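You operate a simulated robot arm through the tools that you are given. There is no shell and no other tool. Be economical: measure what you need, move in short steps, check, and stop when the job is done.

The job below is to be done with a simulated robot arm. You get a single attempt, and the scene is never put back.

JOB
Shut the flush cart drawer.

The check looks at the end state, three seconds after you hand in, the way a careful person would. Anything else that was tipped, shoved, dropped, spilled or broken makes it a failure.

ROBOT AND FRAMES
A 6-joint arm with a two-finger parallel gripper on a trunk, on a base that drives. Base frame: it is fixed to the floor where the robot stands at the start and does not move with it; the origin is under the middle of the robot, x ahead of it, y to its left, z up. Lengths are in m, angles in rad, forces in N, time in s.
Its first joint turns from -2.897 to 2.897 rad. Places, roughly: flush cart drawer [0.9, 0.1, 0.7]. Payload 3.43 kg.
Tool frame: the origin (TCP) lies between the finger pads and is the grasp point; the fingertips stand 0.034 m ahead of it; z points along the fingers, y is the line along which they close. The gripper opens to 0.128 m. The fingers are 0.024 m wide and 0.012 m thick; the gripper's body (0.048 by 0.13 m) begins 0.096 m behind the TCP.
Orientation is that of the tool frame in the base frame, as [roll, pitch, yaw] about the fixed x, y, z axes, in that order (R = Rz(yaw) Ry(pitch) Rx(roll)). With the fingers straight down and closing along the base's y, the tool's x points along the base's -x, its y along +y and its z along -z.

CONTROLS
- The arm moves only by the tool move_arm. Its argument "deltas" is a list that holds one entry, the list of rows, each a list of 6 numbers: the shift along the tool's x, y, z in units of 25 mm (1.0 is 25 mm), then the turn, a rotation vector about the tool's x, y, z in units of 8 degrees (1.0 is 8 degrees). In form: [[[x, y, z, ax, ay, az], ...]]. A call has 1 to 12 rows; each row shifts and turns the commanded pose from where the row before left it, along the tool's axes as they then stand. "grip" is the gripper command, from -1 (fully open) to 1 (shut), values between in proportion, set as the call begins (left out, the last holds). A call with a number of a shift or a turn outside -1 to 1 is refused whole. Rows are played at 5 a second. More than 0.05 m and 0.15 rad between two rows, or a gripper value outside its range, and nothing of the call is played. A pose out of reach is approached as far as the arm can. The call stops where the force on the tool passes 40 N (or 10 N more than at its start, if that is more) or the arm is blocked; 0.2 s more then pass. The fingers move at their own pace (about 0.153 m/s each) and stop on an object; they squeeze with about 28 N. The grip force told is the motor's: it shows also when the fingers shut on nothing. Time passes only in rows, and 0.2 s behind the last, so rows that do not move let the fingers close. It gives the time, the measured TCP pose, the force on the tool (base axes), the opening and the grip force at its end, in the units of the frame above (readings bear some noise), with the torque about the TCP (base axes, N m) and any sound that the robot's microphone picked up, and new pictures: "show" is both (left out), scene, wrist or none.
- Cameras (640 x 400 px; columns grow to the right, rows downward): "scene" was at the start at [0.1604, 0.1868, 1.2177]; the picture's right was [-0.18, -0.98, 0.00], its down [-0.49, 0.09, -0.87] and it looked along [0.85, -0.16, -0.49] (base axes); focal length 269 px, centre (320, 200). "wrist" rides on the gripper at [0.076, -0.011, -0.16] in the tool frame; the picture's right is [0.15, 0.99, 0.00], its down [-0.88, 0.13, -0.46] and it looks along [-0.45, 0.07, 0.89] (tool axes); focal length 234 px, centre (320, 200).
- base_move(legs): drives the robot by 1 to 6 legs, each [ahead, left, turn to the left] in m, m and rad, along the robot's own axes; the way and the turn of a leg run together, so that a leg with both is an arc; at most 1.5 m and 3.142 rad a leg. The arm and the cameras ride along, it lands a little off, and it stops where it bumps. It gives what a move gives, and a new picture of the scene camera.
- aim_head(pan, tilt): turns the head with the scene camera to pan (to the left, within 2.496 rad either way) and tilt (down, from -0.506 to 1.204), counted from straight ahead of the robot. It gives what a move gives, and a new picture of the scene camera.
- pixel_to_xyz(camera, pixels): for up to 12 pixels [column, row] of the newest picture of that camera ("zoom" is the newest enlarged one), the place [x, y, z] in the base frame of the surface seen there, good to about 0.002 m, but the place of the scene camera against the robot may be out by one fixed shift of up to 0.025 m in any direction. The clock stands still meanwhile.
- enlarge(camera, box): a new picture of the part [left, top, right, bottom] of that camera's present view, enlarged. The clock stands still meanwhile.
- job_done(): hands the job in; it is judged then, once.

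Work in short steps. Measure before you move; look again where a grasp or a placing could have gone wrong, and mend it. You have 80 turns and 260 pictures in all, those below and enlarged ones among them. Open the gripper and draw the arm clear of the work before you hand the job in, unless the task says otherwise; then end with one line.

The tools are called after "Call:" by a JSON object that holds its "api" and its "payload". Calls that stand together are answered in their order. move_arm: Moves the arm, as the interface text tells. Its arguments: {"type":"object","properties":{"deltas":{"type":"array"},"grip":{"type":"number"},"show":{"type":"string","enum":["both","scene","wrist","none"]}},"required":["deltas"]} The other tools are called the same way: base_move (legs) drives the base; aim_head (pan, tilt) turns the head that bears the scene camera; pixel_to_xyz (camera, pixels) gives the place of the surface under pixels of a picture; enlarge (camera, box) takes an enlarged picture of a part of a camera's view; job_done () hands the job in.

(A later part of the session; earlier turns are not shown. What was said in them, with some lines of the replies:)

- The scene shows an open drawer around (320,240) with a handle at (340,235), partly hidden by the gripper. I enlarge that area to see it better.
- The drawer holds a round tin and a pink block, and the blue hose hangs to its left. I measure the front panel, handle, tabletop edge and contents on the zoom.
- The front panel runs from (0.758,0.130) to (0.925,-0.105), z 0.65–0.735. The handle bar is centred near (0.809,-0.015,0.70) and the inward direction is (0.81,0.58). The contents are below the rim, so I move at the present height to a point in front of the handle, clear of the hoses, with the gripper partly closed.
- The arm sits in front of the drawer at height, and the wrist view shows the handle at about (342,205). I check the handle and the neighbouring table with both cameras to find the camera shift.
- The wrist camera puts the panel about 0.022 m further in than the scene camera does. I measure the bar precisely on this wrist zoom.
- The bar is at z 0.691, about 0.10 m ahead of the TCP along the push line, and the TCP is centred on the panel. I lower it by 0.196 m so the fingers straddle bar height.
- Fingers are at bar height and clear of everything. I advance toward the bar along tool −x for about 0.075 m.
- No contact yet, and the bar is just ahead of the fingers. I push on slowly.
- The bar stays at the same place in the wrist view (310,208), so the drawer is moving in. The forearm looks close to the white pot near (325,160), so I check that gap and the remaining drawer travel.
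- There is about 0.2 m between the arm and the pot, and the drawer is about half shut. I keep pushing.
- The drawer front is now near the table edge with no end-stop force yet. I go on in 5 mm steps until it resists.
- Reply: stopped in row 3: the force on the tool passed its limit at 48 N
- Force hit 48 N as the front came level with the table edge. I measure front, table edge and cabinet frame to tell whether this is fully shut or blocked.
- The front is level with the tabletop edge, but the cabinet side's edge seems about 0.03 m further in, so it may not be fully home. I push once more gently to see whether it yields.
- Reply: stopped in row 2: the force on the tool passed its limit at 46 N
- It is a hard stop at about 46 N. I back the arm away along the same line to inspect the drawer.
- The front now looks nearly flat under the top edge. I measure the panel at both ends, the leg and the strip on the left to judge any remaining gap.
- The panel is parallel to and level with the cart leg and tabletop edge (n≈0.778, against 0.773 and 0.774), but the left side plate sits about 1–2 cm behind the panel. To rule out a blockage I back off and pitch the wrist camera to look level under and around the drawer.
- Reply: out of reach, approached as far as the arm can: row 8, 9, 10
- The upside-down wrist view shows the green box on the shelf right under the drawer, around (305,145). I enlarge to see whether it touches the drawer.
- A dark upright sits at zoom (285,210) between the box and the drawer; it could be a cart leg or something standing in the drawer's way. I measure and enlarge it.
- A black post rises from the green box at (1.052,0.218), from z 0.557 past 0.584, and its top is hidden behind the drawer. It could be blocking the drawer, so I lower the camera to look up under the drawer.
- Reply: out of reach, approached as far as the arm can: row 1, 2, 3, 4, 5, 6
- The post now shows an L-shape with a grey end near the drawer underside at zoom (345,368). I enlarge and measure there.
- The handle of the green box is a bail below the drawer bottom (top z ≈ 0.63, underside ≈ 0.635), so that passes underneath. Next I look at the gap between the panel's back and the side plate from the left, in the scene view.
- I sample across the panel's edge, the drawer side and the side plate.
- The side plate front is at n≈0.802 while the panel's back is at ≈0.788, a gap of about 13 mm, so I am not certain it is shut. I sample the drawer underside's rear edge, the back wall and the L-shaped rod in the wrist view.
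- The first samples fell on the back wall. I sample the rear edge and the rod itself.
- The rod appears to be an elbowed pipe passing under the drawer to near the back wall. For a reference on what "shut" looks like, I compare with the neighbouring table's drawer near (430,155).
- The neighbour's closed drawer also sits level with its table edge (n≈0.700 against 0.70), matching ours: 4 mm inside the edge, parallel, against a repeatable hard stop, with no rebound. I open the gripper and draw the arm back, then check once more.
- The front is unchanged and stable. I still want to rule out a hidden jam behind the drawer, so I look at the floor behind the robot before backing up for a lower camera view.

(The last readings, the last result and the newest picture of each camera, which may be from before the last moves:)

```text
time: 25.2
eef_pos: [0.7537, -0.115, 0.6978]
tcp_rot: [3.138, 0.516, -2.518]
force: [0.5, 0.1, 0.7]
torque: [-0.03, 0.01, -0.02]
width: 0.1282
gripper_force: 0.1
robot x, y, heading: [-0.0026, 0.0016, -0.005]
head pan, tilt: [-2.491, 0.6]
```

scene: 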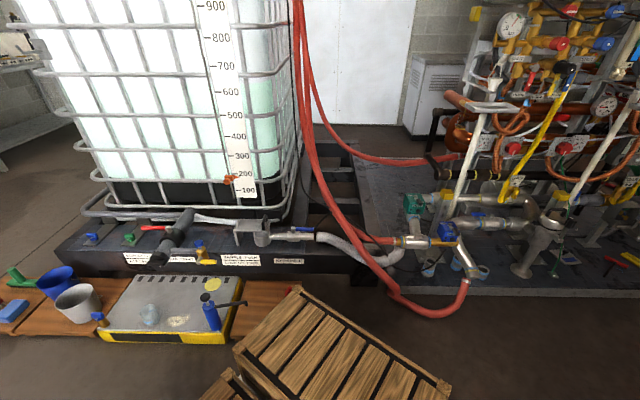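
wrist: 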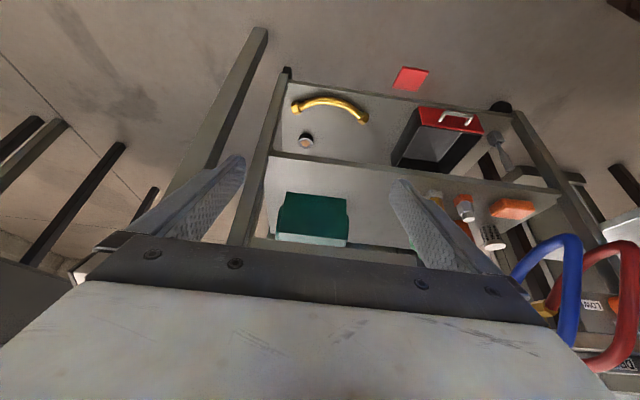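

Behind the robot is cluttered with a crate close by, so I don't drive. Instead I use the arm alone: pitch up and lower in front of the cart (fingertips stay about 6 cm short of the handle plane) for a view from below.

Call:
{"api": "aim_head", "payload": {"pan": -0.183, "tilt": 0.517}}

Call:
{"api": "move_arm", "payload": {"deltas": [[[0.35, 0.3, 0.5, 0, -0.8, 0], [0.35, 0.3, 0.5, 0, -0.8, 0], [0.35, 0.3, 0.83, 0, -0.8, 0], [0.35, 0.3, 0.83, 0, -0.8, 0], [0.35, 0.3, 0.83, 0, 0, 0], [0.35, 0.3, 0.83, 0, 0, 0], [0.35, 0.3, 0.83, 0, 0, 0], [0.35, 0.3, 0.83, 0, 0, 0], [0.35, 0.3, 0.83, 0, 0, 0]]]}}

Call:
{"api": "enlarge", "payload": {"camera": "wrist", "box": [200, 120, 440, 270]}}

```text
time: 27.4
eef_pos: [0.7536, -0.1164, 0.6974]
tcp_rot: [3.139, 0.516, -2.52]
force: [0.4, 0.7, 0.8]
torque: [0.0, 0.01, 0.02]
width: 0.128
gripper_force: 0.1
robot x, y, heading: [0.0011, -0.0011, 0.003]
head pan, tilt: [-0.183, 0.517]
```

scene: 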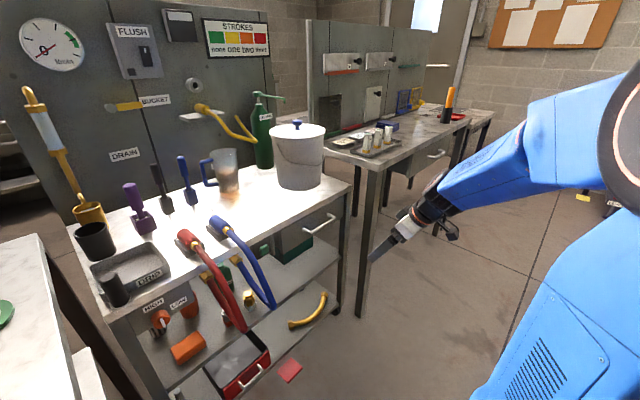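

```text
time: 29.4
eef_pos: [0.8151, -0.0327, 0.5449]
tcp_rot: [3.135, 0.962, -2.521]
force: [0.0, -0.9, 0.2]
torque: [0.03, 0.03, -0.02]
width: 0.1279
gripper_force: 0.1
out of reach, approached as far as the arm can: row 4, 5, 6, 7, 8, 9
robot x, y, heading: [-0.0028, -0.0017, -0.004]
head pan, tilt: [-0.183, 0.517]
```

scene: 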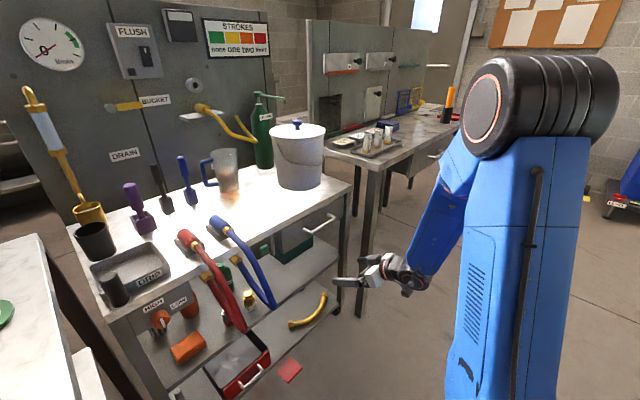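
wrist: 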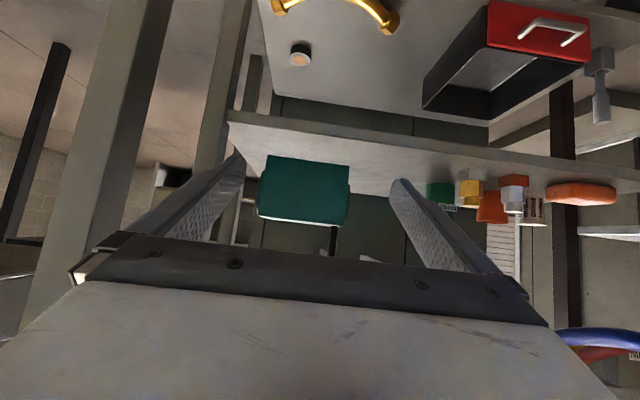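

```text
2.67 times, centred on (320, 195) of wrist
```

zoom: 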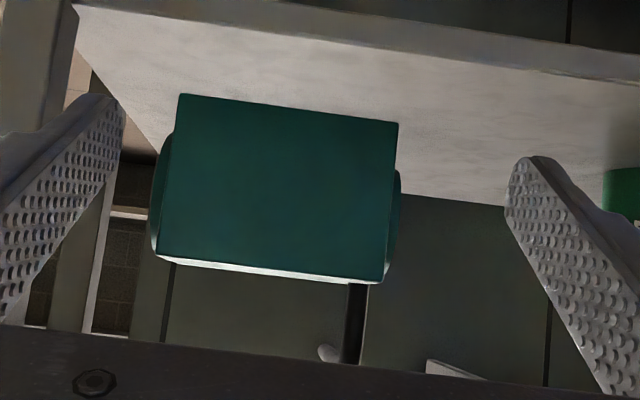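

The drawer underside is just hidden by the gripper body at the bottom of the view. I pitch up a bit more to bring it in.

Call:
{"api": "move_arm", "payload": {"deltas": [[[0, 0, 0, 0, -0.8, 0], [0, 0, 0, 0, -0.8, 0], [0, 0, 0, 0, -0.8, 0]]], "show": "wrist"}}

Call:
{"api": "enlarge", "payload": {"camera": "wrist", "box": [240, 130, 420, 245]}}

```text
time: 30.1
eef_pos: [0.8472, -0.041, 0.5553]
tcp_rot: [3.109, 1.297, -2.55]
force: [0.5, -0.3, 0.6]
torque: [0.01, 0.0, -0.04]
width: 0.1283
gripper_force: 0.0
out of reach, approached as far as the arm can: row 1, 2, 3
robot x, y, heading: [-0.0012, 0.0013, 0.001]
head pan, tilt: [-0.183, 0.517]
```

wrist: 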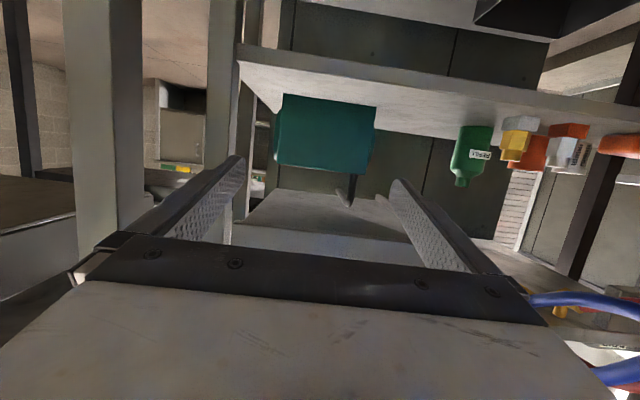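

```text
3.48 times, centred on (330, 188) of wrist
```

zoom: 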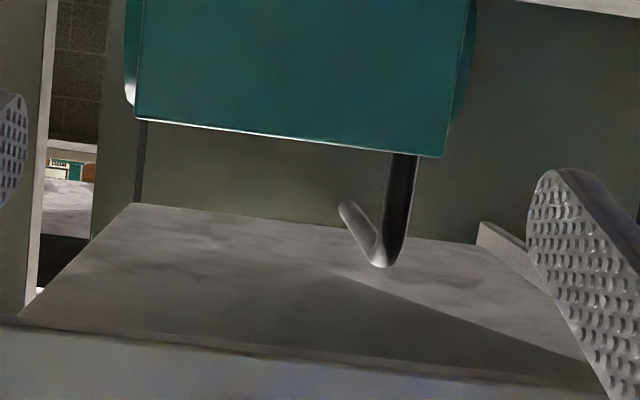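

Now the underside is clear: the rod runs back under the drawer to zoom (345,210), next to the rear edge. I measure rod, rear edge, and side plate.

Call:
{"api": "pixel_to_xyz", "payload": {"camera": "zoom", "pixels": [[344, 204], [344, 212], [352, 225], [375, 258], [395, 180], [250, 216], [250, 222], [250, 230], [300, 224], [420, 245], [483, 228], [483, 240]]}}

Call:
{"api": "enlarge", "payload": {"camera": "wrist", "box": [315, 170, 375, 215]}}

```text
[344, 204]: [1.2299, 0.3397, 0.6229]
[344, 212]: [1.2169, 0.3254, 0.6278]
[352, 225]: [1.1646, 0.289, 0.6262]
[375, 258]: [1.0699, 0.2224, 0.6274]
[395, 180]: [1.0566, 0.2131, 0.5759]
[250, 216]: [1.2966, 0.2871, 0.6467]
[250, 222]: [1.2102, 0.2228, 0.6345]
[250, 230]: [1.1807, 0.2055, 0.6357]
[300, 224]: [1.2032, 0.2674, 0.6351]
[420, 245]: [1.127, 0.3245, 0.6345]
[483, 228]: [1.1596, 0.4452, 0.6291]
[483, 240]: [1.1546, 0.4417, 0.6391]
```

```text
8.89 times, centred on (345, 192) of wrist
```

zoom: 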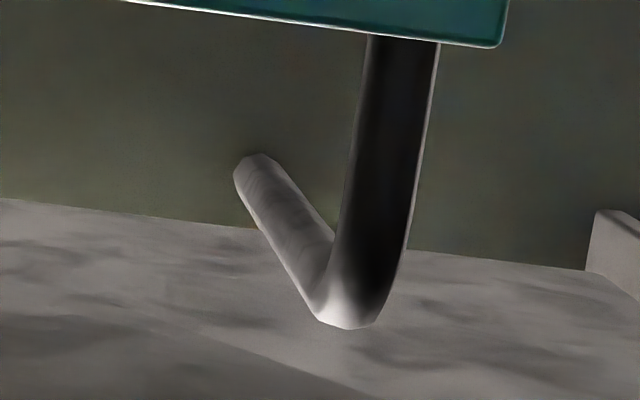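

The rod is a pipe coming out of the cart's back wall (n≈1.20 of 1.218) and down to the green tank. It passes below the drawer, and nothing wedges the drawer, so the hard stop is its closed end. I withdraw the arm clear of the cart.

Call:
{"api": "move_arm", "payload": {"deltas": [[[0, 0, -0.8, 0, 0.6, 0], [0, 0, -0.8, 0, 0.8, 0], [0, 0, -0.8, 0, 0.8, 0], [-0.6, 0, -0.8, 0, 0.8, 0], [-0.6, 0, -0.8, 0, 0.8, 0], [-0.6, 0, -0.8, 0, 0.8, 0], [0, 0, -0.8, 0, 0.8, 0], [0, 0, -0.8, 0, 0.8, 0]]]}}

Call:
{"api": "enlarge", "payload": {"camera": "scene", "box": [250, 180, 370, 275]}}

```text
time: 31.9
eef_pos: [0.7754, -0.0997, 0.6844]
tcp_rot: [3.141, 0.431, -2.521]
force: [0.0, 0.2, -0.2]
torque: [0.01, -0.01, -0.02]
width: 0.128
gripper_force: 0.0
out of reach, approached as far as the arm can: row 1
robot x, y, heading: [-0.0027, -0.0032, -0.007]
head pan, tilt: [-0.183, 0.517]
```

scene: 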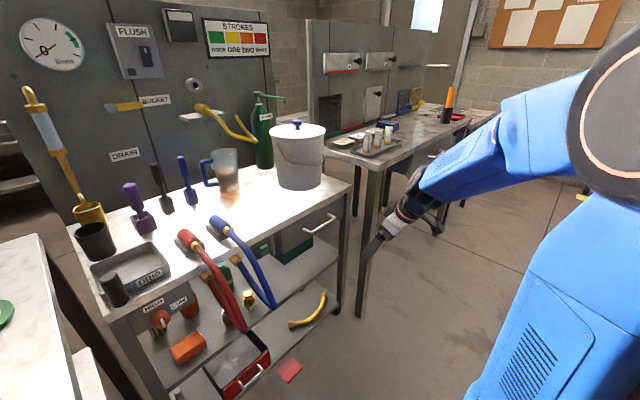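
wrist: 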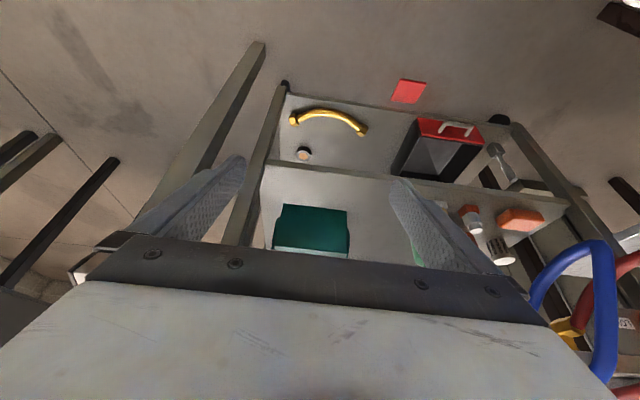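

```text
4.21 times, centred on (310, 228) of scene
```

zoom: 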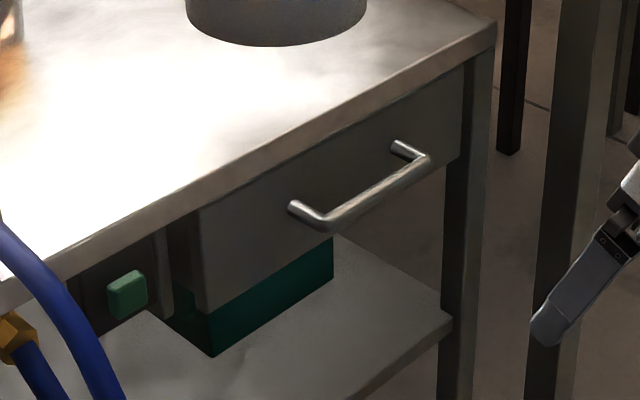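

The drawer is still level with the cart edge, the gripper is open and about 0.2 m clear, and nothing else has moved. I hand in.

Call:
{"api": "job_done", "payload": {}}

```text
The job is handed in.
```

I pushed the flush cart drawer in by its handle until it hit a hard stop, with its front level with the cart edge, and saw nothing else moved. A gap of about 13 mm remains between the front panel's back and the cabinet's left side plate. I judged the drawer shut because the neighbouring table's drawer sits at its edge in the same way and I found no blockage underneath.
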